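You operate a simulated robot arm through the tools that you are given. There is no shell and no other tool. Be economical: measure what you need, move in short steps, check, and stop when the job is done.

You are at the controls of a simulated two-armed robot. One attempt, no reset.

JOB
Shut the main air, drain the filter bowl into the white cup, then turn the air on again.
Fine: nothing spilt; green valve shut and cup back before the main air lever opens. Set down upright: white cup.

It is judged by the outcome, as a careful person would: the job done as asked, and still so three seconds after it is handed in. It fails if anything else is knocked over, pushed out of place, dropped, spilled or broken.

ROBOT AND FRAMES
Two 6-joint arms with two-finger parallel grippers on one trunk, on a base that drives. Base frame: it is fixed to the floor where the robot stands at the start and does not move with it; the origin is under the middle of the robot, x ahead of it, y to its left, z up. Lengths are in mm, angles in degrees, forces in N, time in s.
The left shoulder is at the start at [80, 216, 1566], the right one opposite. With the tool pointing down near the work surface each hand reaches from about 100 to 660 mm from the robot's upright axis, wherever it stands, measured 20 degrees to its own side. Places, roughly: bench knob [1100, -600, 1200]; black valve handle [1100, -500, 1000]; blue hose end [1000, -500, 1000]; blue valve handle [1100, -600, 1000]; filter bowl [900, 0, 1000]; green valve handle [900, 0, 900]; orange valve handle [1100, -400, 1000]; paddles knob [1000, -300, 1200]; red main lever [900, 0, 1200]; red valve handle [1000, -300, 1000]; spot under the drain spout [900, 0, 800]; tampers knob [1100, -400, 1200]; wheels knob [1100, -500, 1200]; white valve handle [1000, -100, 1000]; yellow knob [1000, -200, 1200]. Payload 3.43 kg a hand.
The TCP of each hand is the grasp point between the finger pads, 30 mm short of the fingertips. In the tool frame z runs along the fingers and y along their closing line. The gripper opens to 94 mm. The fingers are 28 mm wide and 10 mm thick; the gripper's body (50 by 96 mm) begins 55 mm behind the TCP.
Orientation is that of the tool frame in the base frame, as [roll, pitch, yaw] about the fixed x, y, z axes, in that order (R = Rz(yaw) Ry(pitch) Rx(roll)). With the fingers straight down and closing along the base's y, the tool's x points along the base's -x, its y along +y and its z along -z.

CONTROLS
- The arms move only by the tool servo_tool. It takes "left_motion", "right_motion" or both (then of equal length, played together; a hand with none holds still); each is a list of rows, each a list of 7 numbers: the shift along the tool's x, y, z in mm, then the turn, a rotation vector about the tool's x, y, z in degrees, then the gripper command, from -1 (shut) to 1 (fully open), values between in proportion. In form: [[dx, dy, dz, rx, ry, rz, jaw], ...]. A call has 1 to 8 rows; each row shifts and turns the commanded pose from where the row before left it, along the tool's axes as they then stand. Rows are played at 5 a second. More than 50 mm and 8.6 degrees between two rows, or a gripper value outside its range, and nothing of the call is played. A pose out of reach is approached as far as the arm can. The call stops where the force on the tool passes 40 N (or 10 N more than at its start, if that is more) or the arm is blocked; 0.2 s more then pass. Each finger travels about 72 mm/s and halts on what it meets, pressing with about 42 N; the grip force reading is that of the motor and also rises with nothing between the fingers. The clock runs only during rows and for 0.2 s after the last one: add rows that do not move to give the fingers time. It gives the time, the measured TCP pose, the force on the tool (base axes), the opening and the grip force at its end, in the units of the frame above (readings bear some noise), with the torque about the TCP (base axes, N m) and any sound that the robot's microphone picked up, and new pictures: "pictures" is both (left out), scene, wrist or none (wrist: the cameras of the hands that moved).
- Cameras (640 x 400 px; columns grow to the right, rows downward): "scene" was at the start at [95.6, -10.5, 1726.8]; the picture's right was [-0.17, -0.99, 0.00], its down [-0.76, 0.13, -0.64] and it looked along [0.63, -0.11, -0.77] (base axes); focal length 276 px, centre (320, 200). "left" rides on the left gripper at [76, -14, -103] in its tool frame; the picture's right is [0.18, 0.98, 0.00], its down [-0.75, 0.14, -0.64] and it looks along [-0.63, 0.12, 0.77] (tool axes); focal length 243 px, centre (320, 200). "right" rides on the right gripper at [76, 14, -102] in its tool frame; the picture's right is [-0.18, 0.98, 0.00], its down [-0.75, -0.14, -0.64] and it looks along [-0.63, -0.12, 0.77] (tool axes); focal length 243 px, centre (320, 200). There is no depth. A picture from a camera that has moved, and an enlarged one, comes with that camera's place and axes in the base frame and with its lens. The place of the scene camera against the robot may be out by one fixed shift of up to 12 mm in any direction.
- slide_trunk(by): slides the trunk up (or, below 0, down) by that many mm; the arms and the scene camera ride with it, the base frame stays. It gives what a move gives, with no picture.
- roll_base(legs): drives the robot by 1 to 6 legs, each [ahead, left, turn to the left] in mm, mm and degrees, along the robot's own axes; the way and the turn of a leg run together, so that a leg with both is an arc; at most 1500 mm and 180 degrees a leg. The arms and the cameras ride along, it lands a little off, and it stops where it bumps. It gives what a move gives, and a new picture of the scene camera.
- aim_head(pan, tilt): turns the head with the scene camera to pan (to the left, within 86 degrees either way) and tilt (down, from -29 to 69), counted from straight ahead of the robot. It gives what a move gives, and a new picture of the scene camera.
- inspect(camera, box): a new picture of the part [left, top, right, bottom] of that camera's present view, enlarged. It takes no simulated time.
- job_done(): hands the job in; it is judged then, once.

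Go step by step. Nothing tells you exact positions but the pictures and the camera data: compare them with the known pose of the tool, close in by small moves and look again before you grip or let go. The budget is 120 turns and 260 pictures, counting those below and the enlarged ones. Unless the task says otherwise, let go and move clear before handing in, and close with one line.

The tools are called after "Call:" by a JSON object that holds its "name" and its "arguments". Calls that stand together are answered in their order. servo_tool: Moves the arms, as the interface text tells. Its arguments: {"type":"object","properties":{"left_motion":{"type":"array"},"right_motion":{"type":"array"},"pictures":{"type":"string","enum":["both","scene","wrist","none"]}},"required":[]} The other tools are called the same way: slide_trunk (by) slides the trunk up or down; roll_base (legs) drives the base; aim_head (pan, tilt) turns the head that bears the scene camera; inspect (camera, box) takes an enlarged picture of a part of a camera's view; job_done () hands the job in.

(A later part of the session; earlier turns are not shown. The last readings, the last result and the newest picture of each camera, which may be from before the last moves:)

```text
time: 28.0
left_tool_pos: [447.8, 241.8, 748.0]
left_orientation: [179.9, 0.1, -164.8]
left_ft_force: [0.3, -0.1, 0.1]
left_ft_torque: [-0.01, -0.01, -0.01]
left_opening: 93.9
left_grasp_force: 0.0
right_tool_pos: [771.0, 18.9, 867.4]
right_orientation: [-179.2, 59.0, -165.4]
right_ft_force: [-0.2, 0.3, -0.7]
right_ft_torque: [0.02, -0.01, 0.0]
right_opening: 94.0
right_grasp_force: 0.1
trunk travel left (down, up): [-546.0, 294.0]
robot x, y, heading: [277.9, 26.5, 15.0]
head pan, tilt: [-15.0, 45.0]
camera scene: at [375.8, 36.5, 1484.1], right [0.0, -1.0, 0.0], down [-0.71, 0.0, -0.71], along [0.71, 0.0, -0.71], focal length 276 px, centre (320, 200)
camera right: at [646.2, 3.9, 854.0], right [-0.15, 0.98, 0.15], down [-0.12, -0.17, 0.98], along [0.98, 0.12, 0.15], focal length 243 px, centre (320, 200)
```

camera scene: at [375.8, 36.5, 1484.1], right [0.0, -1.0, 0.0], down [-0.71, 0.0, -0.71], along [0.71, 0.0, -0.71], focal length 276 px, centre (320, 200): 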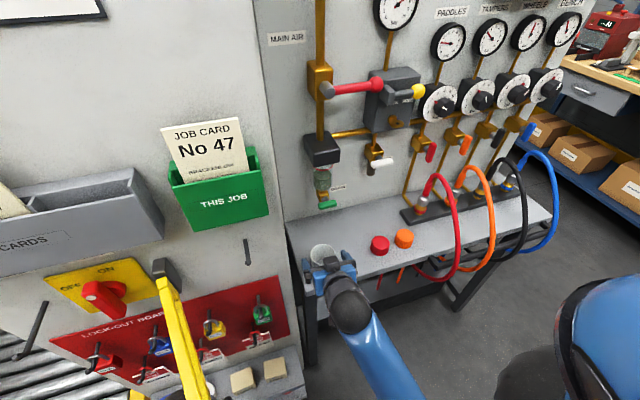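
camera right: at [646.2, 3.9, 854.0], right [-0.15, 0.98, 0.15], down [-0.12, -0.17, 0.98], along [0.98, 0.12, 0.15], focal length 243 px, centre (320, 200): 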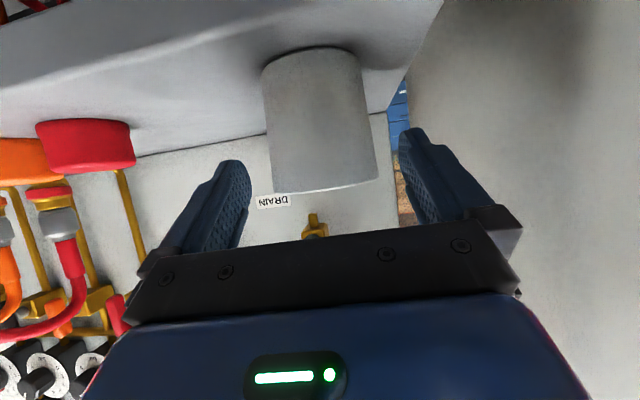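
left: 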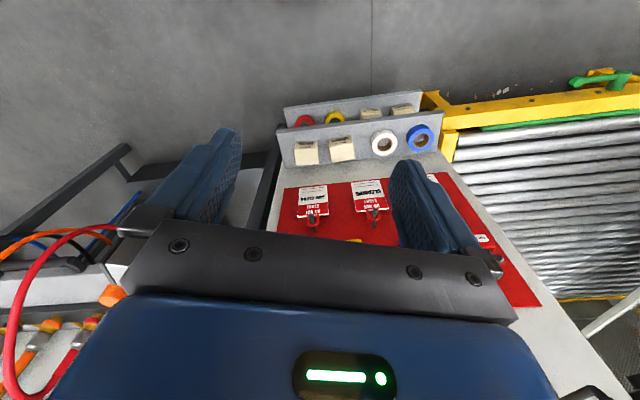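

Well centred. I go the last bit and close gently onto the cup.

Call:
{"name": "servo_tool", "arguments": {"right_motion": [[8, 0, 15, 0, 0, 0, 1], [8, 0, 14, 0, 0, 0, 1], [0, 0, 0, 0, 0, 0, 0.5], [0, 0, 0, 0, 0, 0, 0.2], [0, 0, 0, 0, 0, 0, 0.2], [0, 0, 0, 0, 0, 0, 0.2]], "pictures": "wrist"}}

```text
time: 29.4
left_tool_pos: [449.7, 242.3, 749.9]
left_orientation: [179.9, 0.1, -164.6]
left_ft_force: [1.1, 0.2, -1.1]
left_ft_torque: [-0.01, -0.02, 0.01]
left_opening: 93.8
left_grasp_force: 0.1
right_tool_pos: [788.7, 23.1, 839.8]
right_orientation: [-179.2, 58.9, -165.4]
right_ft_force: [0.8, 0.8, 0.7]
right_ft_torque: [-0.01, -0.02, 0.01]
right_opening: 63.8
right_grasp_force: 42.1
trunk travel left (down, up): [-546.0, 294.0]
robot x, y, heading: [272.5, 31.7, 14.7]
head pan, tilt: [-15.0, 45.0]
camera right: at [662.6, 7.9, 825.7], right [-0.15, 0.98, 0.15], down [-0.12, -0.17, 0.98], along [0.98, 0.12, 0.15], focal length 243 px, centre (320, 200)
```

right: 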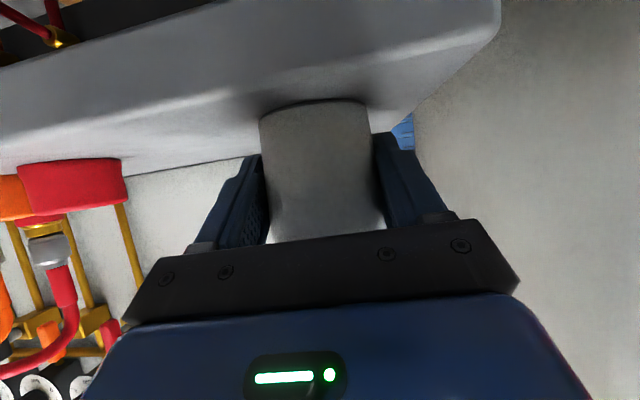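

Cup is gripped. I look at the gripper's top shape, because it must pass below the green handle.

Call:
{"name": "inspect", "arguments": {"camera": "scene", "box": [280, 160, 400, 310]}}

```text
2.67 times, centred on (340, 235) of scene
camera zoom: at [375.9, 36.6, 1484.1], right [0.0, -1.0, 0.0], down [-0.71, 0.0, -0.71], along [0.71, 0.0, -0.71], focal length 737 px, centre (267, 107)
```

zoom: 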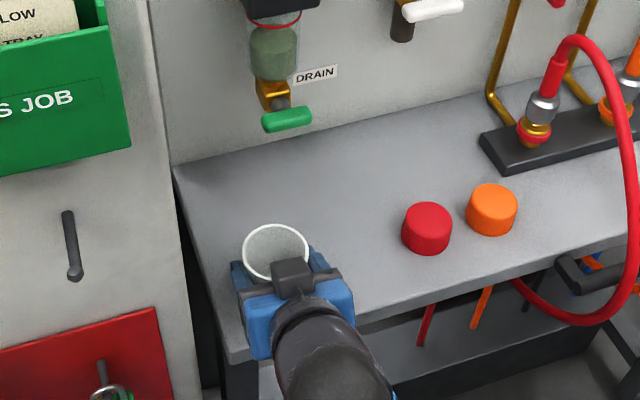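

Clearance to the handle looks about 20 mm. I lift 8 mm and glide the cup under the spout in steps, checking before the last part.

Call:
{"name": "servo_tool", "arguments": {"right_motion": [[-7, 0, -4, 0, 0, 0, 0.2], [-14.4, -7, 24, 0, 0, 0, 0.2], [-14.4, -7, 24, 0, 0, 0, 0.2], [-14.4, -7, 24, 0, 0, 0, 0.2], [0, 0, 0, 0, 0, 0, 0.2]], "pictures": "both"}}

Call:
{"name": "inspect", "arguments": {"camera": "scene", "box": [280, 140, 400, 260]}}

```text
time: 30.6
left_tool_pos: [448.3, 242.1, 748.0]
left_orientation: [179.9, 0.1, -164.8]
left_ft_force: [0.5, 0.2, -0.1]
left_ft_torque: [-0.03, 0.03, -0.01]
left_opening: 93.9
left_grasp_force: 0.0
right_tool_pos: [875.4, 23.1, 848.3]
right_orientation: [-179.3, 59.0, -165.4]
right_ft_force: [-0.4, 0.1, -0.8]
right_ft_torque: [0.0, 0.01, 0.0]
right_opening: 63.9
right_grasp_force: 42.1
trunk travel left (down, up): [-546.0, 294.0]
robot x, y, heading: [277.3, 28.2, 14.7]
head pan, tilt: [-15.0, 45.0]
camera scene: at [375.6, 36.5, 1484.1], right [0.0, -1.0, 0.0], down [-0.71, 0.0, -0.71], along [0.71, 0.0, -0.71], focal length 276 px, centre (320, 200)
camera right: at [749.6, 8.1, 834.2], right [-0.15, 0.98, 0.15], down [-0.13, -0.17, 0.98], along [0.98, 0.12, 0.15], focal length 243 px, centre (320, 200)
```

scene: 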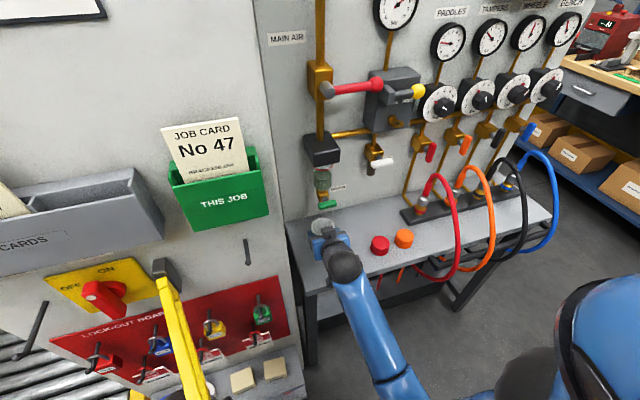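
right: 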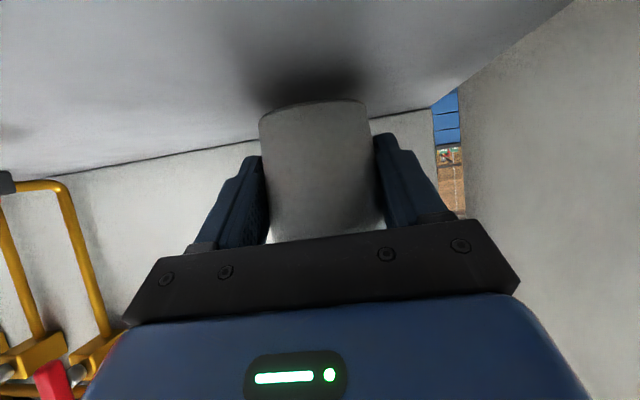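

```text
3.33 times, centred on (340, 200) of scene
camera zoom: at [375.6, 36.5, 1484.1], right [0.0, -1.0, 0.0], down [-0.71, 0.0, -0.71], along [0.71, 0.0, -0.71], focal length 921 px, centre (253, 200)
```

zoom: 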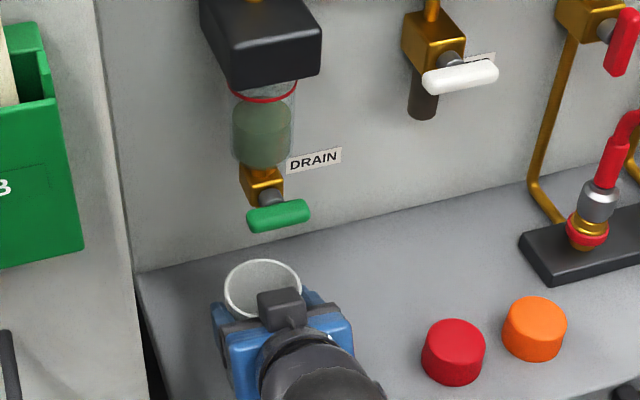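

Clear so far. I do the remaining 57 mm slowly.

Call:
{"name": "servo_tool", "arguments": {"right_motion": [[-10, -4, 16.5, 0, 0, 0, 0.2], [-10, -4, 16.5, 0, 0, 0, 0.2], [-10, -4, 16.5, 0, 0, 0, 0.2], [0, 0, 0, 0, 0, 0, 0.2]], "pictures": "both"}}

Call:
{"name": "inspect", "arguments": {"camera": "scene", "box": [290, 140, 370, 220]}}

```text
time: 31.6
left_tool_pos: [447.1, 241.6, 749.6]
left_orientation: [-180.0, 0.1, -164.8]
left_ft_force: [0.1, 0.8, -0.8]
left_ft_torque: [0.02, 0.0, -0.03]
left_opening: 94.0
left_grasp_force: 0.0
right_tool_pos: [934.3, 23.3, 848.4]
right_orientation: [-179.2, 58.9, -165.5]
right_ft_force: [0.4, -0.7, -0.5]
right_ft_torque: [0.0, 0.01, -0.05]
right_opening: 63.8
right_grasp_force: 41.6
trunk travel left (down, up): [-546.0, 294.0]
robot x, y, heading: [274.0, 26.8, 14.8]
head pan, tilt: [-15.0, 45.0]
camera scene: at [375.8, 36.6, 1484.1], right [0.0, -1.0, 0.0], down [-0.71, 0.0, -0.71], along [0.71, 0.0, -0.71], focal length 276 px, centre (320, 200)
camera right: at [808.8, 9.5, 834.1], right [-0.15, 0.98, 0.15], down [-0.13, -0.17, 0.98], along [0.98, 0.12, 0.15], focal length 243 px, centre (320, 200)
```

scene: 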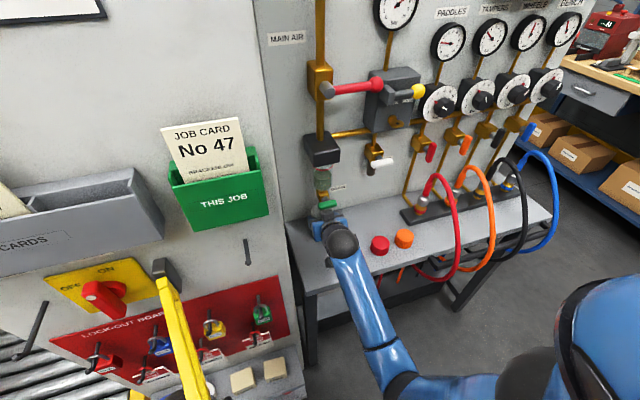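
right: 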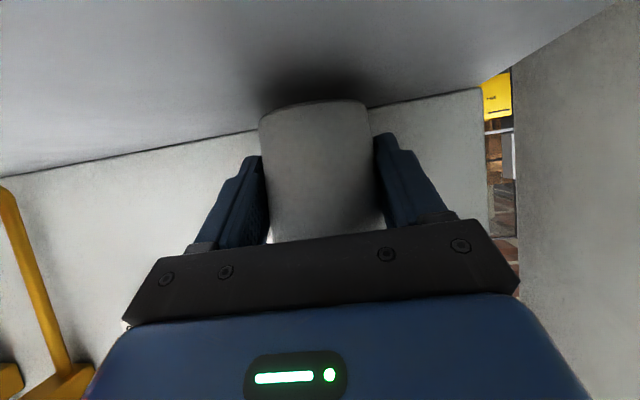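

```text
5.00 times, centred on (330, 180) of scene
camera zoom: at [375.8, 36.6, 1484.1], right [0.0, -1.0, 0.0], down [-0.71, 0.0, -0.71], along [0.71, 0.0, -0.71], focal length 1381 px, centre (270, 300)
```

zoom: 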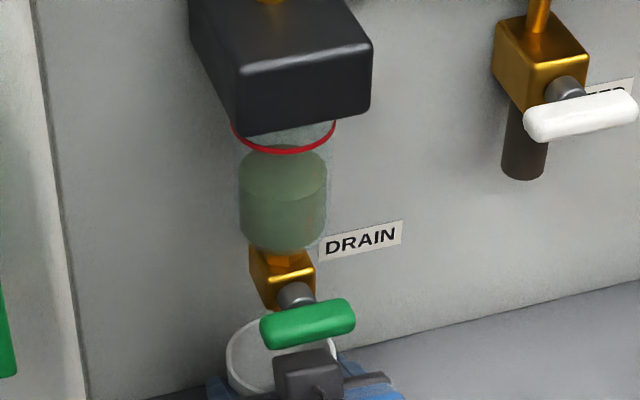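

Cup is laterally on the bowl axis; I take it 6 mm deeper, set it down and release.

Call:
{"name": "servo_tool", "arguments": {"right_motion": [[-3, 2, 5, 0, 0, 0, 0.2], [3.4, 0, 2, 0, 0, 0, 0.2], [3.4, 0, 2, 0, 0, 0, 0.2], [0.5, 0, 0.3, 0, 0, 0, 0.2]], "pictures": "wrist"}}

```text
time: 32.6
left_tool_pos: [448.3, 243.3, 748.9]
left_orientation: [179.8, 0.0, -164.8]
left_ft_force: [0.5, 0.0, -0.4]
left_ft_torque: [0.0, 0.04, -0.01]
left_opening: 94.0
left_grasp_force: 0.0
right_tool_pos: [939.8, 27.2, 839.2]
right_orientation: [-179.1, 59.1, -165.4]
right_ft_force: [-0.1, -0.3, 1.7]
right_ft_torque: [-0.02, 0.01, 0.04]
right_opening: 64.1
right_grasp_force: 41.5
trunk travel left (down, up): [-546.0, 294.0]
robot x, y, heading: [278.7, 26.2, 14.8]
head pan, tilt: [-15.0, 45.0]
camera right: at [813.9, 13.1, 825.5], right [-0.15, 0.98, 0.15], down [-0.13, -0.17, 0.98], along [0.98, 0.12, 0.15], focal length 243 px, centre (320, 200)
```

right: 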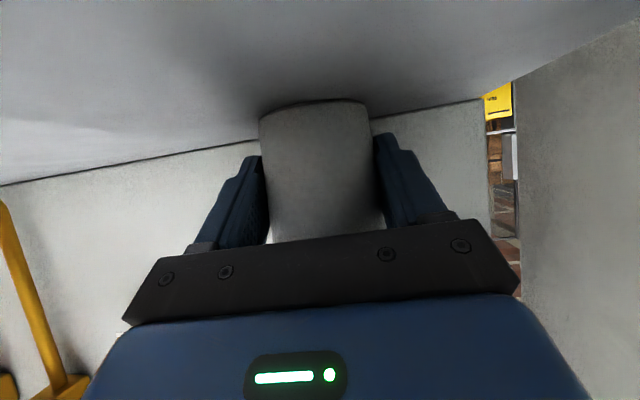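

The cup touches the bench (1.7 N, z as at pick-up). I open and draw straight back.

Call:
{"name": "servo_tool", "arguments": {"right_motion": [[0, 0, 0, 0, 0, 0, 0.5], [0, 0, 0, 0, 0, 0, 1], [0, 0, 0, 0, 0, 0, 1], [15, 0, -25.7, 0, 0, 0, 1], [20, 0, -34, 0, 0, 0, 1], [20, 0, -34, 0, 0, 0, 1], [20, 0, -34, 0, 0, 0, 1], [0, 0, 0, 0, 0, 0, 1]], "pictures": "both"}}

Call:
{"name": "inspect", "arguments": {"camera": "scene", "box": [290, 140, 370, 220]}}

Call:
{"name": "inspect", "arguments": {"camera": "right", "box": [230, 80, 410, 260]}}

```text
time: 34.4
left_tool_pos: [448.6, 242.9, 749.1]
left_orientation: [179.9, 0.1, -164.8]
left_ft_force: [-0.6, -1.3, -0.2]
left_ft_torque: [-0.02, 0.02, 0.01]
left_opening: 93.9
left_grasp_force: 0.0
right_tool_pos: [795.5, -7.6, 840.4]
right_orientation: [-179.2, 59.0, -165.3]
right_ft_force: [0.7, -0.1, -0.2]
right_ft_torque: [0.0, 0.0, 0.02]
right_opening: 93.8
right_grasp_force: 0.1
trunk travel left (down, up): [-546.0, 294.0]
robot x, y, heading: [274.4, 29.3, 14.7]
head pan, tilt: [-15.0, 45.0]
camera scene: at [376.8, 37.0, 1484.0], right [0.0, -1.0, 0.0], down [-0.71, 0.0, -0.71], along [0.71, 0.0, -0.71], focal length 276 px, centre (320, 200)
camera right: at [670.2, -21.9, 826.8], right [-0.14, 0.98, 0.15], down [-0.12, -0.17, 0.98], along [0.98, 0.12, 0.15], focal length 243 px, centre (320, 200)
```

scene: 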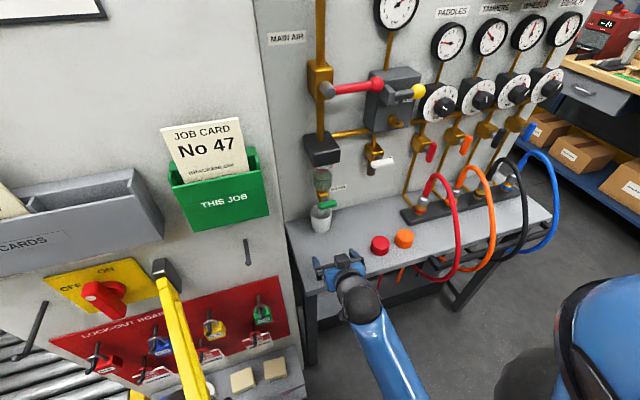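
right: 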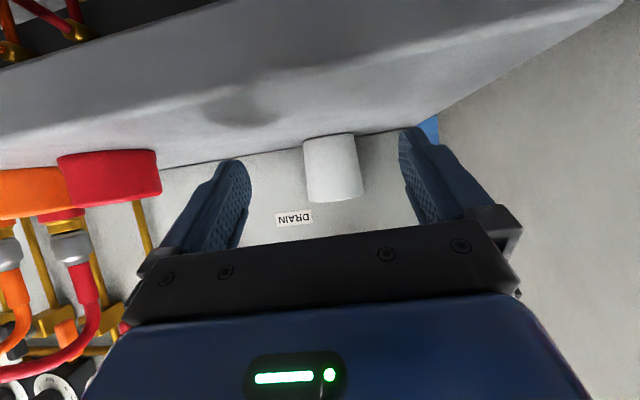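

```text
5.00 times, centred on (330, 180) of scene
camera zoom: at [376.8, 37.0, 1484.0], right [0.0, -1.0, 0.0], down [-0.71, 0.0, -0.71], along [0.71, 0.0, -0.71], focal length 1381 px, centre (270, 300)
```

zoom: 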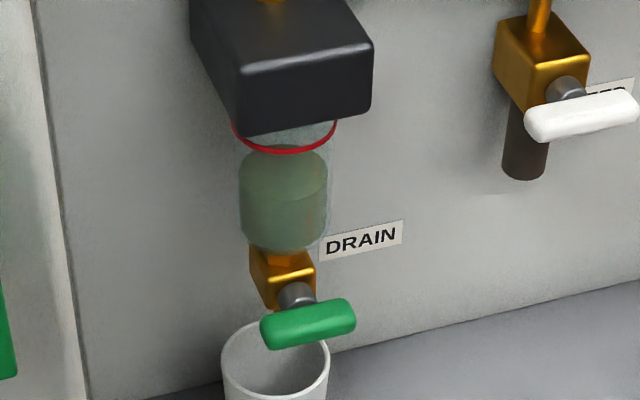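

```text
2.22 times, centred on (320, 170) of right
camera zoom: at [670.2, -21.9, 826.8], right [-0.14, 0.98, 0.15], down [-0.12, -0.17, 0.98], along [0.98, 0.12, 0.15], focal length 539 px, centre (320, 267)
```

zoom: 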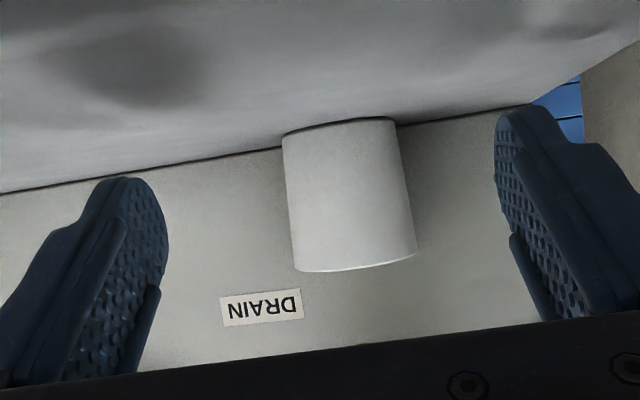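

The cup stands under the spout. Now I level the tool and bring it in front of the green handle at z≈942 (about 60 mm short).

Call:
{"name": "servo_tool", "arguments": {"right_motion": [[-25.7, -2, -13, 0, 0, 0, 1], [-25.7, -2, -13, 0, 0, 0, 1], [-15, -1, 0, 0, -8, 0, 1], [-15, 0, 3, 0, -8, 0, 1], [-10, 0, 3, 0, -8, 0, 1], [0, 0, 2, 0, -7, 0, 1], [0, 0, 0, 0, 0, 0, 1]], "pictures": "both"}}

Call:
{"name": "inspect", "arguments": {"camera": "right", "box": [200, 0, 440, 240]}}

```text
time: 36.0
left_tool_pos: [448.9, 242.5, 748.5]
left_orientation: [-179.9, 0.1, -164.8]
left_ft_force: [-0.5, 0.2, 0.1]
left_ft_torque: [0.01, 0.01, 0.02]
left_opening: 93.8
left_grasp_force: 0.1
right_tool_pos: [823.1, -4.6, 932.4]
right_orientation: [-83.8, 89.6, -69.8]
right_ft_force: [-0.2, -0.3, -0.1]
right_ft_torque: [0.02, 0.04, 0.04]
right_opening: 94.1
right_grasp_force: 0.0
trunk travel left (down, up): [-546.0, 294.0]
robot x, y, heading: [273.0, 28.2, 14.9]
head pan, tilt: [-15.0, 45.0]
camera scene: at [376.0, 36.8, 1484.1], right [0.0, -1.0, 0.0], down [-0.71, 0.0, -0.71], along [0.71, 0.0, -0.71], focal length 276 px, centre (320, 200)
camera right: at [722.2, -13.9, 854.3], right [-0.24, 0.96, 0.18], down [-0.59, -0.29, 0.75], along [0.77, 0.07, 0.63], focal length 243 px, centre (320, 200)
```

scene: 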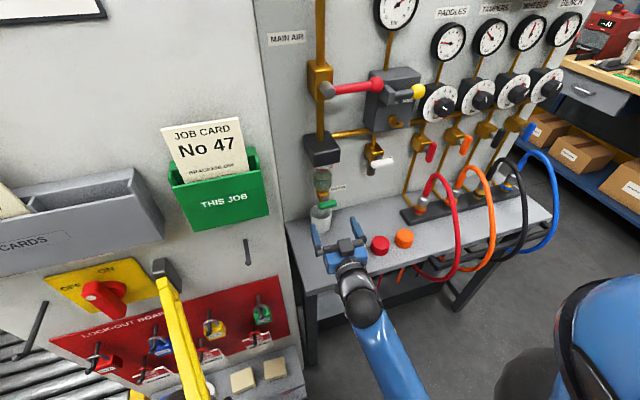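
right: 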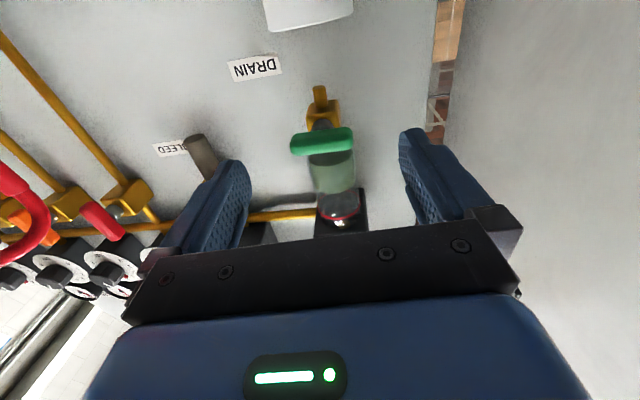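

```text
1.67 times, centred on (320, 120) of right
camera zoom: at [722.2, -13.9, 854.3], right [-0.24, 0.96, 0.18], down [-0.59, -0.29, 0.75], along [0.77, 0.07, 0.63], focal length 404 px, centre (320, 333)
```

zoom: 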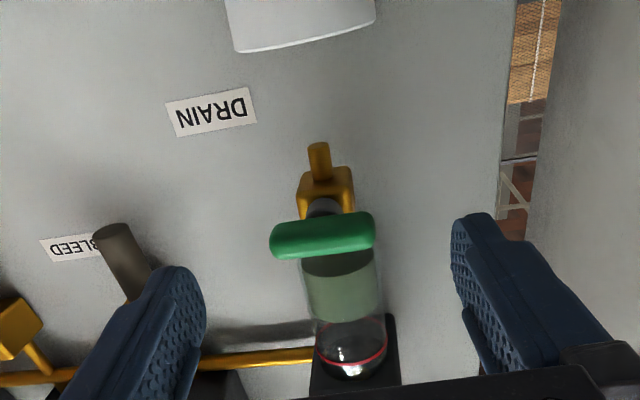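

Handle centre confirmed near (903, 15, 943), spout tip near z 914. Before opening I want an oblique view to verify the cup's depth under the spout, so I slide right and turn in.

Call:
{"name": "servo_tool", "arguments": {"right_motion": [[0, -35, 0, 0, 8, 0, 1], [0, -35, 0, 0, 8, 0, 1], [0, -30, 0, -8, 0, 0, 1], [0, 0, 0, -8, 0, 0, 1], [0, 0, 0, -8, 0, 0, 1], [0, 0, 0, 0, 0, 0, 1]], "pictures": "wrist"}}

Call:
{"name": "inspect", "arguments": {"camera": "right", "box": [220, 0, 460, 240]}}

```text
time: 37.4
left_tool_pos: [447.6, 242.2, 749.9]
left_orientation: [179.9, 0.1, -164.9]
left_ft_force: [0.0, -0.5, -0.4]
left_ft_torque: [0.02, 0.0, -0.01]
left_opening: 94.1
left_grasp_force: 0.1
right_tool_pos: [848.1, -101.6, 932.0]
right_orientation: [157.5, 74.0, -164.5]
right_ft_force: [0.0, -0.6, 0.2]
right_ft_torque: [0.02, -0.01, -0.01]
right_opening: 94.2
right_grasp_force: 0.0
trunk travel left (down, up): [-546.0, 294.0]
robot x, y, heading: [279.5, 27.5, 14.9]
head pan, tilt: [-15.0, 45.0]
camera right: at [743.3, -156.7, 885.7], right [-0.54, 0.79, 0.28], down [-0.2, -0.45, 0.87], along [0.82, 0.42, 0.4], focal length 243 px, centre (320, 200)
```

right: 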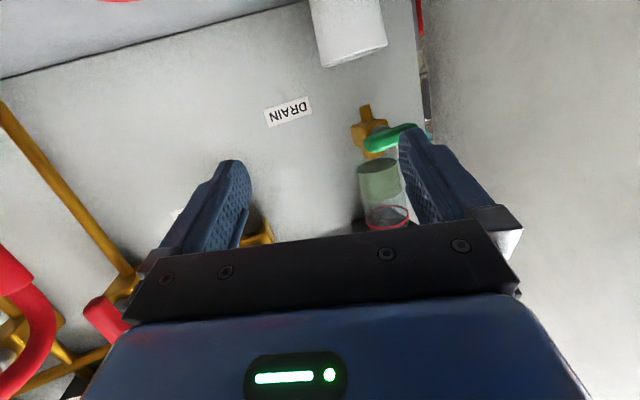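

```text
1.67 times, centred on (340, 120) of right
camera zoom: at [743.3, -156.7, 885.7], right [-0.54, 0.79, 0.28], down [-0.2, -0.45, 0.87], along [0.82, 0.42, 0.4], focal length 404 px, centre (287, 333)
```

zoom: 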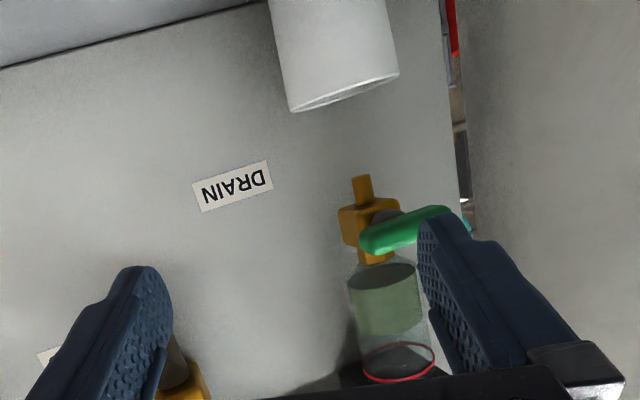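

In this oblique view the line from bowl through spout meets the cup's rim centre, so the cup is right under it. I go back in front of the handle.

Call:
{"name": "servo_tool", "arguments": {"right_motion": [[0, 0, 0, 8, 0, 0, 1], [0, 0, 0, 8, 0, 0, 1], [0, 30, 0, 8, 0, 0, 1], [0, 35, 0, 0, -8, 0, 1], [0, 35, 0, 0, -8, 0, 1], [0, 0, 0, 0, 0, 0, 1]], "pictures": "wrist"}}

```text
time: 38.8
left_tool_pos: [448.5, 242.7, 748.3]
left_orientation: [179.9, 0.1, -164.9]
left_ft_force: [0.0, 0.1, -0.1]
left_ft_torque: [-0.01, -0.02, -0.01]
left_opening: 94.0
left_grasp_force: 0.0
right_tool_pos: [818.5, -5.1, 932.9]
right_orientation: [-82.6, 89.7, -68.6]
right_ft_force: [-0.4, 0.5, -0.6]
right_ft_torque: [-0.01, 0.0, -0.01]
right_opening: 94.1
right_grasp_force: 0.0
trunk travel left (down, up): [-546.0, 294.0]
robot x, y, heading: [273.8, 30.7, 14.9]
head pan, tilt: [-15.0, 45.0]
camera right: at [718.2, -14.7, 855.1], right [-0.24, 0.95, 0.18], down [-0.59, -0.29, 0.75], along [0.77, 0.08, 0.63], focal length 243 px, centre (320, 200)
```

right: 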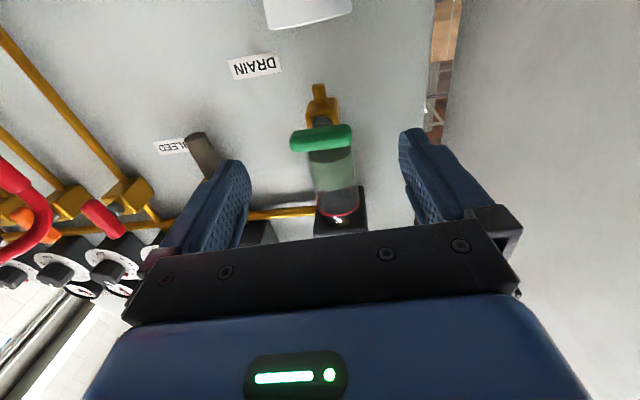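

I move in so the tips just cover the handle's thickness, and close on its two ends.

Call:
{"name": "servo_tool", "arguments": {"right_motion": [[-10, -2, 20, 0, 0, 0, 1], [0, 0, 25, 0, 0, 0, 1], [0, 0, 16, 0, 0, 0, 1], [0, 0, 0, 0, 0, 0, 0.5], [0, 0, 0, 0, 0, 0, 0.3], [0, 0, 0, 0, 0, 0, 0.3]], "pictures": "both"}}

Call:
{"name": "inspect", "arguments": {"camera": "scene", "box": [290, 140, 370, 220]}}

```text
time: 40.2
left_tool_pos: [449.3, 241.3, 748.4]
left_orientation: [179.8, 0.1, -164.8]
left_ft_force: [0.4, 0.4, -0.5]
left_ft_torque: [-0.01, 0.01, -0.03]
left_opening: 94.0
left_grasp_force: 0.0
right_tool_pos: [878.7, 7.4, 943.2]
right_orientation: [-91.7, 89.5, -77.8]
right_ft_force: [-0.2, 0.1, -0.2]
right_ft_torque: [-0.02, 0.02, 0.0]
right_opening: 61.1
right_grasp_force: 0.1
trunk travel left (down, up): [-546.0, 294.0]
robot x, y, heading: [272.2, 27.8, 14.9]
head pan, tilt: [-15.0, 45.0]
camera scene: at [376.0, 36.6, 1484.1], right [0.0, -1.0, 0.0], down [-0.71, 0.0, -0.71], along [0.71, 0.0, -0.71], focal length 276 px, centre (320, 200)
camera right: at [777.6, -2.5, 866.3], right [-0.24, 0.96, 0.18], down [-0.59, -0.29, 0.75], along [0.77, 0.07, 0.63], focal length 243 px, centre (320, 200)
```

scene: 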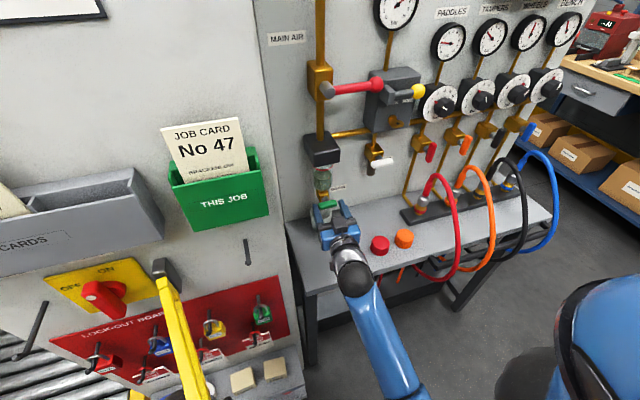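
right: 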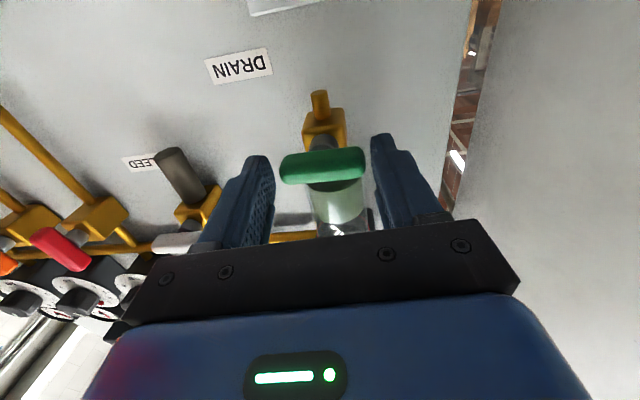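

```text
5.00 times, centred on (330, 180) of scene
camera zoom: at [376.0, 36.6, 1484.1], right [0.0, -1.0, 0.0], down [-0.71, 0.0, -0.71], along [0.71, 0.0, -0.71], focal length 1381 px, centre (270, 300)
```

zoom: 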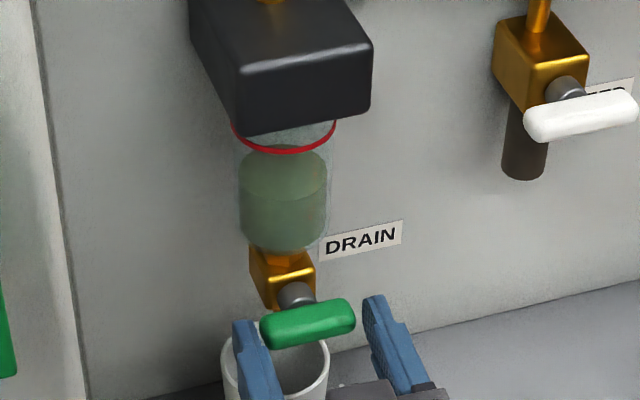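

Fingers bracket the handle ends. I close fully and try an 8° turn to learn the free direction.

Call:
{"name": "servo_tool", "arguments": {"right_motion": [[0, 0, 0, 0, 0, 0, 0], [0, 0, 0, 0, 0, 0, 0], [0, 0, 0, 0, 0, 0, 0]], "pictures": "none"}}

Call:
{"name": "servo_tool", "arguments": {"right_motion": [[0, 0, 0, 0, 0, 4, 0], [0, 0, 0, 0, 0, 4, 0]], "pictures": "both"}}

```text
time: 41.0
left_tool_pos: [448.1, 243.1, 750.3]
left_orientation: [179.8, 0.1, -164.9]
left_ft_force: [0.0, 0.7, -0.1]
left_ft_torque: [-0.04, -0.02, 0.03]
left_opening: 93.9
left_grasp_force: 0.0
right_tool_pos: [879.5, 7.5, 943.5]
right_orientation: [-92.1, 89.6, -78.0]
right_ft_force: [-0.7, 2.6, -1.6]
right_ft_torque: [0.0, 0.03, 1.02]
right_opening: 52.7
right_grasp_force: 45.1
trunk travel left (down, up): [-546.0, 294.0]
robot x, y, heading: [277.8, 27.3, 15.0]
head pan, tilt: [-15.0, 45.0]
```

```text
time: 41.6
left_tool_pos: [447.6, 243.2, 749.6]
left_orientation: [179.9, 0.1, -164.8]
left_ft_force: [-0.4, -0.3, 0.5]
left_ft_torque: [-0.01, 0.01, -0.04]
left_opening: 93.7
left_grasp_force: 0.1
right_tool_pos: [878.6, 7.6, 943.9]
right_orientation: [90.2, 82.5, 104.0]
right_ft_force: [-3.3, 5.6, -1.3]
right_ft_torque: [-1.18, -0.15, 0.96]
right_opening: 54.1
right_grasp_force: 44.6
trunk travel left (down, up): [-546.0, 294.0]
robot x, y, heading: [275.8, 29.9, 15.1]
head pan, tilt: [-15.0, 45.0]
camera scene: at [375.2, 38.1, 1484.1], right [0.0, -1.0, 0.0], down [-0.71, 0.0, -0.71], along [0.71, 0.0, -0.71], focal length 276 px, centre (320, 200)
camera right: at [774.6, 8.5, 868.6], right [-0.23, 0.92, 0.31], down [-0.57, -0.39, 0.73], along [0.79, -0.01, 0.61], focal length 243 px, centre (320, 200)
```

scene: 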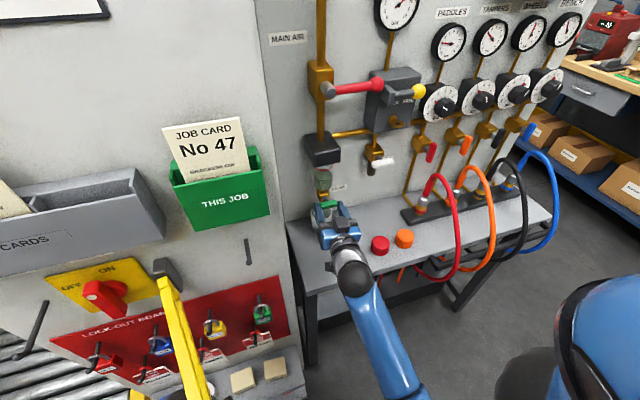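
right: 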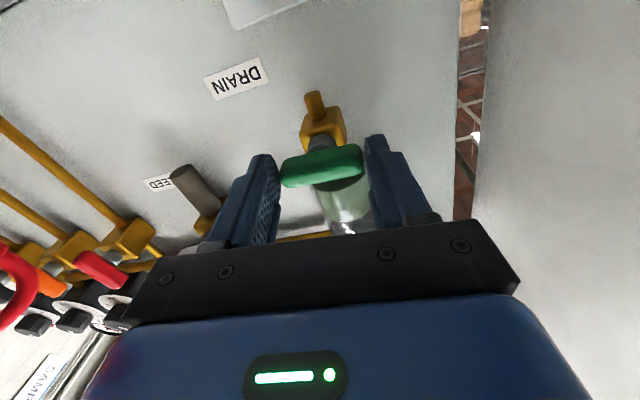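

That way gave 1.2 Nm and the fingers spread: likely the stop. I try the other way.

Call:
{"name": "servo_tool", "arguments": {"right_motion": [[0, 0, 0, 0, 0, -4, 0], [0, 0, 0, 0, 0, -4, 0], [0, 0, 0, 0, 0, -5, 0], [0, 0, 0, 0, 0, -5, 0]], "pictures": "both"}}

Call:
{"name": "inspect", "arguments": {"camera": "scene", "box": [290, 140, 370, 220]}}

```text
time: 42.6
left_tool_pos: [447.3, 242.3, 749.6]
left_orientation: [179.9, 0.1, -164.8]
left_ft_force: [-0.6, -0.1, 0.0]
left_ft_torque: [-0.02, -0.01, 0.0]
left_opening: 94.0
left_grasp_force: 0.0
right_tool_pos: [879.0, 7.3, 944.7]
right_orientation: [-89.8, 79.4, -75.8]
right_ft_force: [-5.1, 5.9, -1.6]
right_ft_torque: [0.25, -0.7, 1.2]
right_opening: 53.9
right_grasp_force: 45.4
trunk travel left (down, up): [-546.0, 294.0]
robot x, y, heading: [278.6, 23.7, 15.3]
head pan, tilt: [-15.0, 45.0]
camera scene: at [374.9, 37.7, 1484.2], right [0.0, -1.0, 0.0], down [-0.71, 0.0, -0.71], along [0.71, 0.0, -0.71], focal length 276 px, centre (320, 200)
camera right: at [780.6, -15.2, 865.1], right [-0.24, 0.97, 0.0], down [-0.62, -0.16, 0.77], along [0.74, 0.18, 0.64], focal length 243 px, centre (320, 200)
```

scene: 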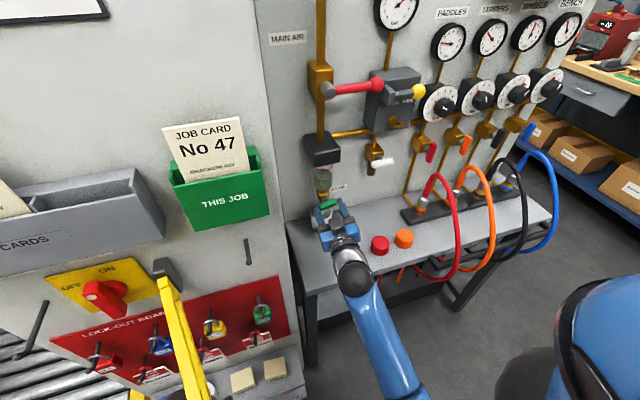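
right: 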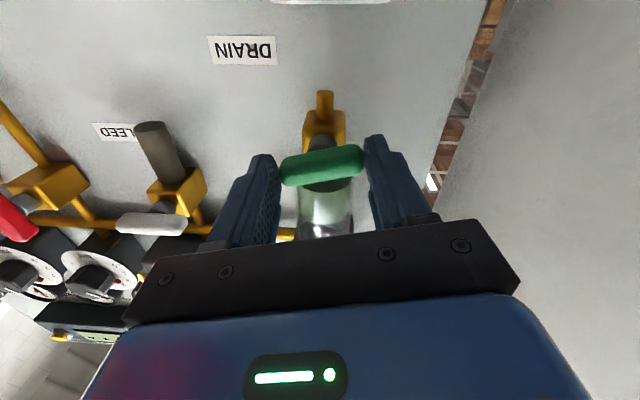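

```text
5.00 times, centred on (330, 180) of scene
camera zoom: at [374.9, 37.7, 1484.2], right [0.0, -1.0, 0.0], down [-0.71, 0.0, -0.71], along [0.71, 0.0, -0.71], focal length 1381 px, centre (270, 300)
```

zoom: 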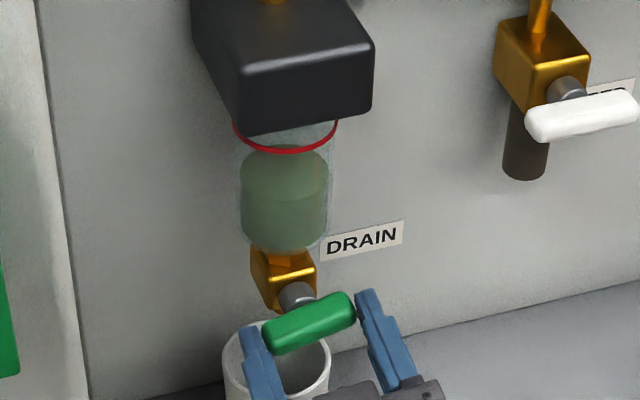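

The handle follows this way (right end rising). I go on turning, with checks.

Call:
{"name": "servo_tool", "arguments": {"right_motion": [[0, 0, 0, 0, 0, -8, 0], [0, 0, 0, 0, 0, -8, 0], [0, 0, 0, 0, 0, -8, 0], [0, 0, 0, 0, 0, -8, 0]], "pictures": "both"}}

Call:
{"name": "inspect", "arguments": {"camera": "scene", "box": [290, 140, 370, 220]}}

```text
time: 43.6
left_tool_pos: [447.4, 242.8, 750.0]
left_orientation: [180.0, 0.1, -164.8]
left_ft_force: [0.0, 0.8, 0.1]
left_ft_torque: [0.03, 0.0, 0.0]
left_opening: 94.2
left_grasp_force: 0.0
right_tool_pos: [879.4, 7.1, 945.5]
right_orientation: [-89.9, 47.4, -75.9]
right_ft_force: [-2.9, 2.5, 0.4]
right_ft_torque: [0.16, -0.56, 1.3]
right_opening: 52.4
right_grasp_force: 45.3
trunk travel left (down, up): [-546.0, 294.0]
robot x, y, heading: [275.3, 26.2, 14.8]
head pan, tilt: [-15.0, 45.0]
camera scene: at [375.0, 37.2, 1484.2], right [0.0, -1.0, 0.0], down [-0.71, 0.0, -0.71], along [0.71, 0.0, -0.71], focal length 276 px, centre (320, 200)
camera right: at [790.7, -55.9, 876.9], right [-0.2, 0.82, -0.53], down [-0.72, 0.24, 0.65], along [0.66, 0.51, 0.55], focal length 243 px, centre (320, 200)
```

scene: 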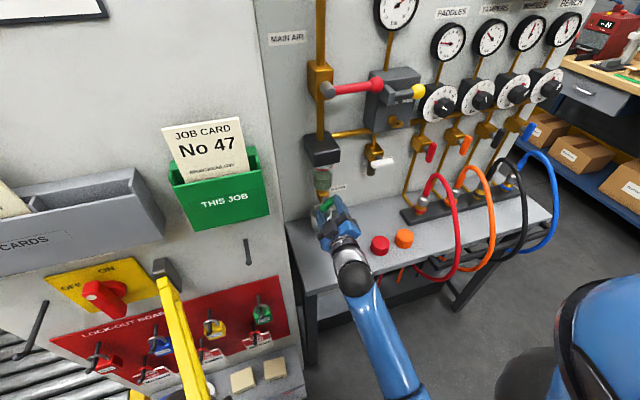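
right: 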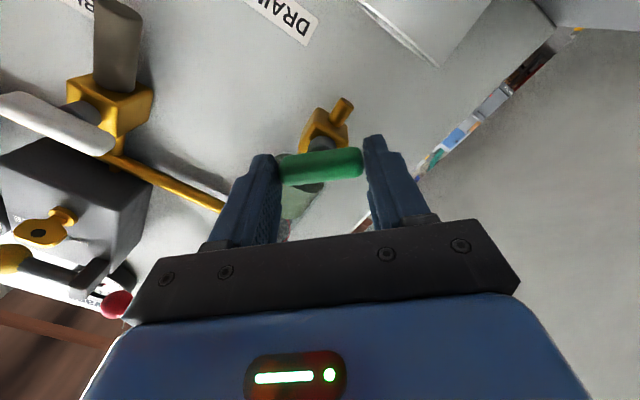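

```text
5.00 times, centred on (330, 180) of scene
camera zoom: at [375.0, 37.2, 1484.2], right [0.0, -1.0, 0.0], down [-0.71, 0.0, -0.71], along [0.71, 0.0, -0.71], focal length 1381 px, centre (270, 300)
```

zoom: 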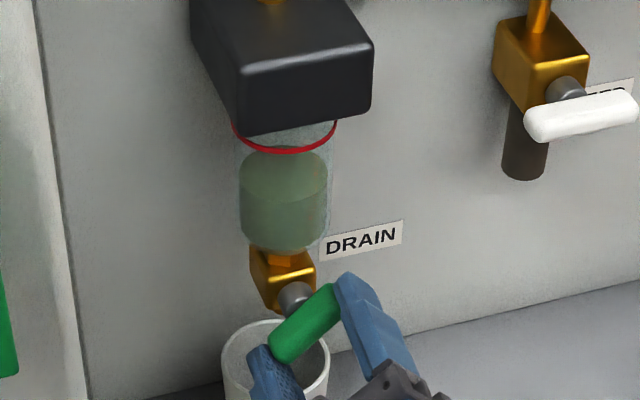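

Turned about 43°, no obstruction. I continue toward vertical.

Call:
{"name": "servo_tool", "arguments": {"right_motion": [[0, 0, 0, 0, 0, -8, 0], [0, 0, 0, 0, 0, -8, 0], [0, 0, 0, 0, 0, -8, 0], [0, 0, 0, 0, 0, -8, 0]], "pictures": "scene"}}

Call:
{"name": "inspect", "arguments": {"camera": "scene", "box": [290, 140, 370, 220]}}

```text
time: 44.6
left_tool_pos: [447.4, 242.3, 748.5]
left_orientation: [-180.0, 0.1, -164.7]
left_ft_force: [0.6, 0.2, 0.3]
left_ft_torque: [0.02, -0.02, 0.01]
left_opening: 93.8
left_grasp_force: 0.0
right_tool_pos: [880.1, 5.5, 944.9]
right_orientation: [-89.9, 15.4, -76.1]
right_ft_force: [-0.6, -0.8, 5.0]
right_ft_torque: [0.03, -0.05, 0.66]
right_opening: 52.0
right_grasp_force: 44.6
trunk travel left (down, up): [-546.0, 294.0]
robot x, y, heading: [278.8, 23.9, 15.0]
head pan, tilt: [-15.0, 45.0]
camera scene: at [374.9, 36.6, 1484.2], right [0.0, -1.0, 0.0], down [-0.71, 0.0, -0.71], along [0.71, 0.0, -0.71], focal length 276 px, centre (320, 200)
```

scene: 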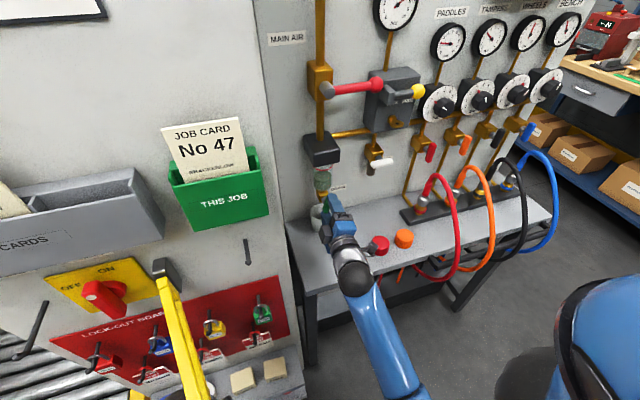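

```text
5.00 times, centred on (330, 180) of scene
camera zoom: at [374.9, 36.6, 1484.2], right [0.0, -1.0, 0.0], down [-0.71, 0.0, -0.71], along [0.71, 0.0, -0.71], focal length 1381 px, centre (270, 300)
```

zoom: 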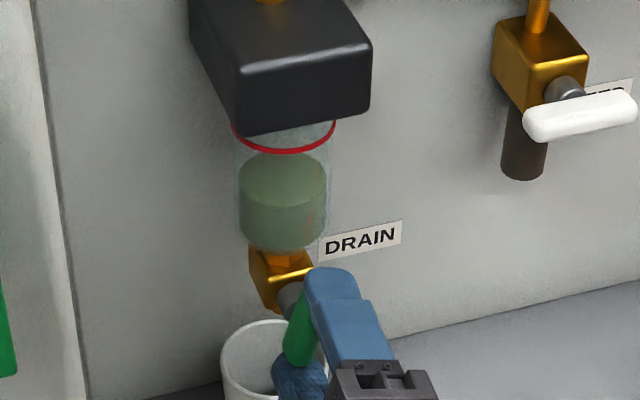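

The level begins to drop, so it drains. I turn the last bit and wait.

Call:
{"name": "servo_tool", "arguments": {"right_motion": [[0, 0, 0, 0, 0, -7, 0], [0, 0, 0, 0, 0, -6, 0], [0, 0, 0, 0, 0, 0, 0], [0, 0, 0, 0, 0, 0, 0], [0, 0, 0, 0, 0, 0, 0], [0, 0, 0, 0, 0, 0, 0], [0, 0, 0, 0, 0, 0, 0], [0, 0, 0, 0, 0, 0, 0]], "pictures": "none"}}

Call:
{"name": "inspect", "arguments": {"camera": "scene", "box": [290, 140, 370, 220]}}

Call:
{"name": "inspect", "arguments": {"camera": "right", "box": [0, 0, 640, 400]}}

```text
time: 46.4
left_tool_pos: [446.6, 242.6, 749.5]
left_orientation: [-180.0, 0.2, -164.8]
left_ft_force: [0.5, 0.7, -0.4]
left_ft_torque: [-0.04, 0.03, 0.02]
left_opening: 93.9
left_grasp_force: 0.0
right_tool_pos: [879.3, 4.3, 945.0]
right_orientation: [-89.7, 2.7, -76.1]
right_ft_force: [4.0, -2.5, 17.4]
right_ft_torque: [-0.1, 0.36, -0.36]
right_opening: 51.9
right_grasp_force: 44.6
trunk travel left (down, up): [-546.0, 294.0]
robot x, y, heading: [279.0, 28.8, 15.0]
head pan, tilt: [-15.0, 45.0]
```

```text
5.00 times, centred on (330, 180) of scene
camera zoom: at [374.2, 36.2, 1484.3], right [0.0, -1.0, 0.0], down [-0.71, 0.0, -0.71], along [0.71, 0.0, -0.71], focal length 1381 px, centre (270, 300)
```

zoom: 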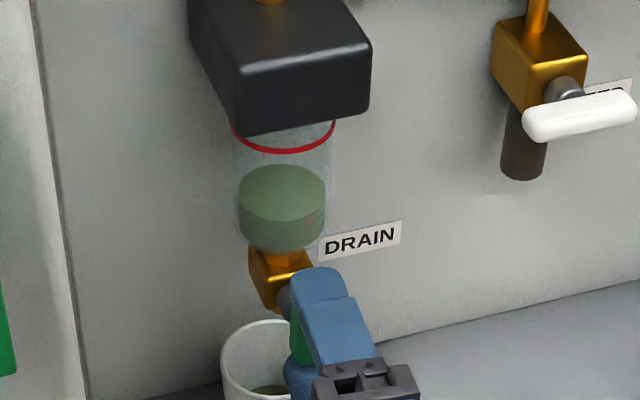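

```text
1.00 times, centred on (320, 200) of right (not enlarged: the box is as wide or as high as the picture)
camera zoom: at [798.9, -89.9, 925.6], right [-0.05, 0.22, -0.97], down [-0.8, 0.57, 0.17], along [0.59, 0.79, 0.15], focal length 243 px, centre (320, 200)
```

zoom: 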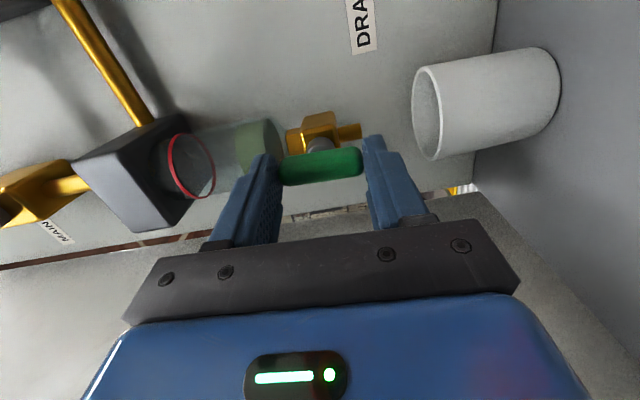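

Liquid is collecting in the cup and the bowl level falls. I wait.

Call:
{"name": "servo_tool", "arguments": {"right_motion": [[0, 0, 0, 0, 0, 0, 0], [0, 0, 0, 0, 0, 0, 0], [0, 0, 0, 0, 0, 0, 0], [0, 0, 0, 0, 0, 0, 0], [0, 0, 0, 0, 0, 0, 0], [0, 0, 0, 0, 0, 0, 0], [0, 0, 0, 0, 0, 0, 0], [0, 0, 0, 0, 0, 0, 0]], "pictures": "none"}}

Call:
{"name": "servo_tool", "arguments": {"right_motion": [[0, 0, 0, 0, 0, 0, 0], [0, 0, 0, 0, 0, 0, 0], [0, 0, 0, 0, 0, 0, 0], [0, 0, 0, 0, 0, 0, 0], [0, 0, 0, 0, 0, 0, 0], [0, 0, 0, 0, 0, 0, 0], [0, 0, 0, 0, 0, 0, 0], [0, 0, 0, 0, 0, 0, 0]], "pictures": "none"}}

Call:
{"name": "servo_tool", "arguments": {"right_motion": [[0, 0, 0, 0, 0, 0, 0], [0, 0, 0, 0, 0, 0, 0], [0, 0, 0, 0, 0, 0, 0], [0, 0, 0, 0, 0, 0, 0], [0, 0, 0, 0, 0, 0, 0], [0, 0, 0, 0, 0, 0, 0], [0, 0, 0, 0, 0, 0, 0], [0, 0, 0, 0, 0, 0, 0]], "pictures": "none"}}

Call:
{"name": "inspect", "arguments": {"camera": "scene", "box": [290, 140, 370, 220]}}

```text
time: 48.2
left_tool_pos: [447.8, 243.2, 749.4]
left_orientation: [179.9, 0.1, -164.9]
left_ft_force: [0.6, 0.3, -0.4]
left_ft_torque: [-0.01, -0.03, 0.02]
left_opening: 94.0
left_grasp_force: 0.0
right_tool_pos: [880.0, 5.9, 945.0]
right_orientation: [-89.7, 2.5, -75.9]
right_ft_force: [9.1, -4.1, 21.8]
right_ft_torque: [-0.04, 0.13, -0.59]
right_opening: 51.7
right_grasp_force: 45.2
trunk travel left (down, up): [-546.0, 294.0]
robot x, y, heading: [277.3, 27.1, 15.0]
head pan, tilt: [-15.0, 45.0]
```

```text
time: 50.0
left_tool_pos: [448.6, 242.5, 748.9]
left_orientation: [179.8, 0.2, -164.8]
left_ft_force: [0.6, 0.0, 0.1]
left_ft_torque: [-0.03, 0.0, 0.01]
left_opening: 94.1
left_grasp_force: 0.0
right_tool_pos: [880.2, 5.6, 943.6]
right_orientation: [-89.7, 2.6, -76.0]
right_ft_force: [9.9, -3.6, 22.1]
right_ft_torque: [-0.05, 0.12, -0.06]
right_opening: 52.0
right_grasp_force: 45.4
trunk travel left (down, up): [-546.0, 294.0]
robot x, y, heading: [276.5, 26.6, 14.8]
head pan, tilt: [-15.0, 45.0]
```

```text
time: 51.8
left_tool_pos: [447.2, 242.5, 748.9]
left_orientation: [179.9, 0.1, -164.8]
left_ft_force: [0.6, 0.3, -0.6]
left_ft_torque: [-0.03, 0.02, 0.0]
left_opening: 93.9
left_grasp_force: 0.1
right_tool_pos: [879.5, 6.8, 945.2]
right_orientation: [-89.8, 2.6, -76.0]
right_ft_force: [9.0, -3.4, 23.5]
right_ft_torque: [-0.06, 0.06, 0.0]
right_opening: 52.0
right_grasp_force: 45.0
trunk travel left (down, up): [-546.0, 294.0]
robot x, y, heading: [276.6, 23.9, 14.7]
head pan, tilt: [-15.0, 45.0]
```

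```text
5.00 times, centred on (330, 180) of scene
camera zoom: at [374.5, 36.0, 1484.2], right [0.0, -1.0, 0.0], down [-0.71, 0.0, -0.71], along [0.71, 0.0, -0.71], focal length 1381 px, centre (270, 300)
```

zoom: 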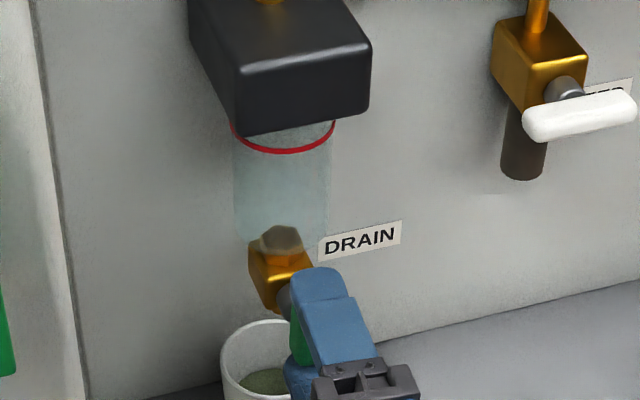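

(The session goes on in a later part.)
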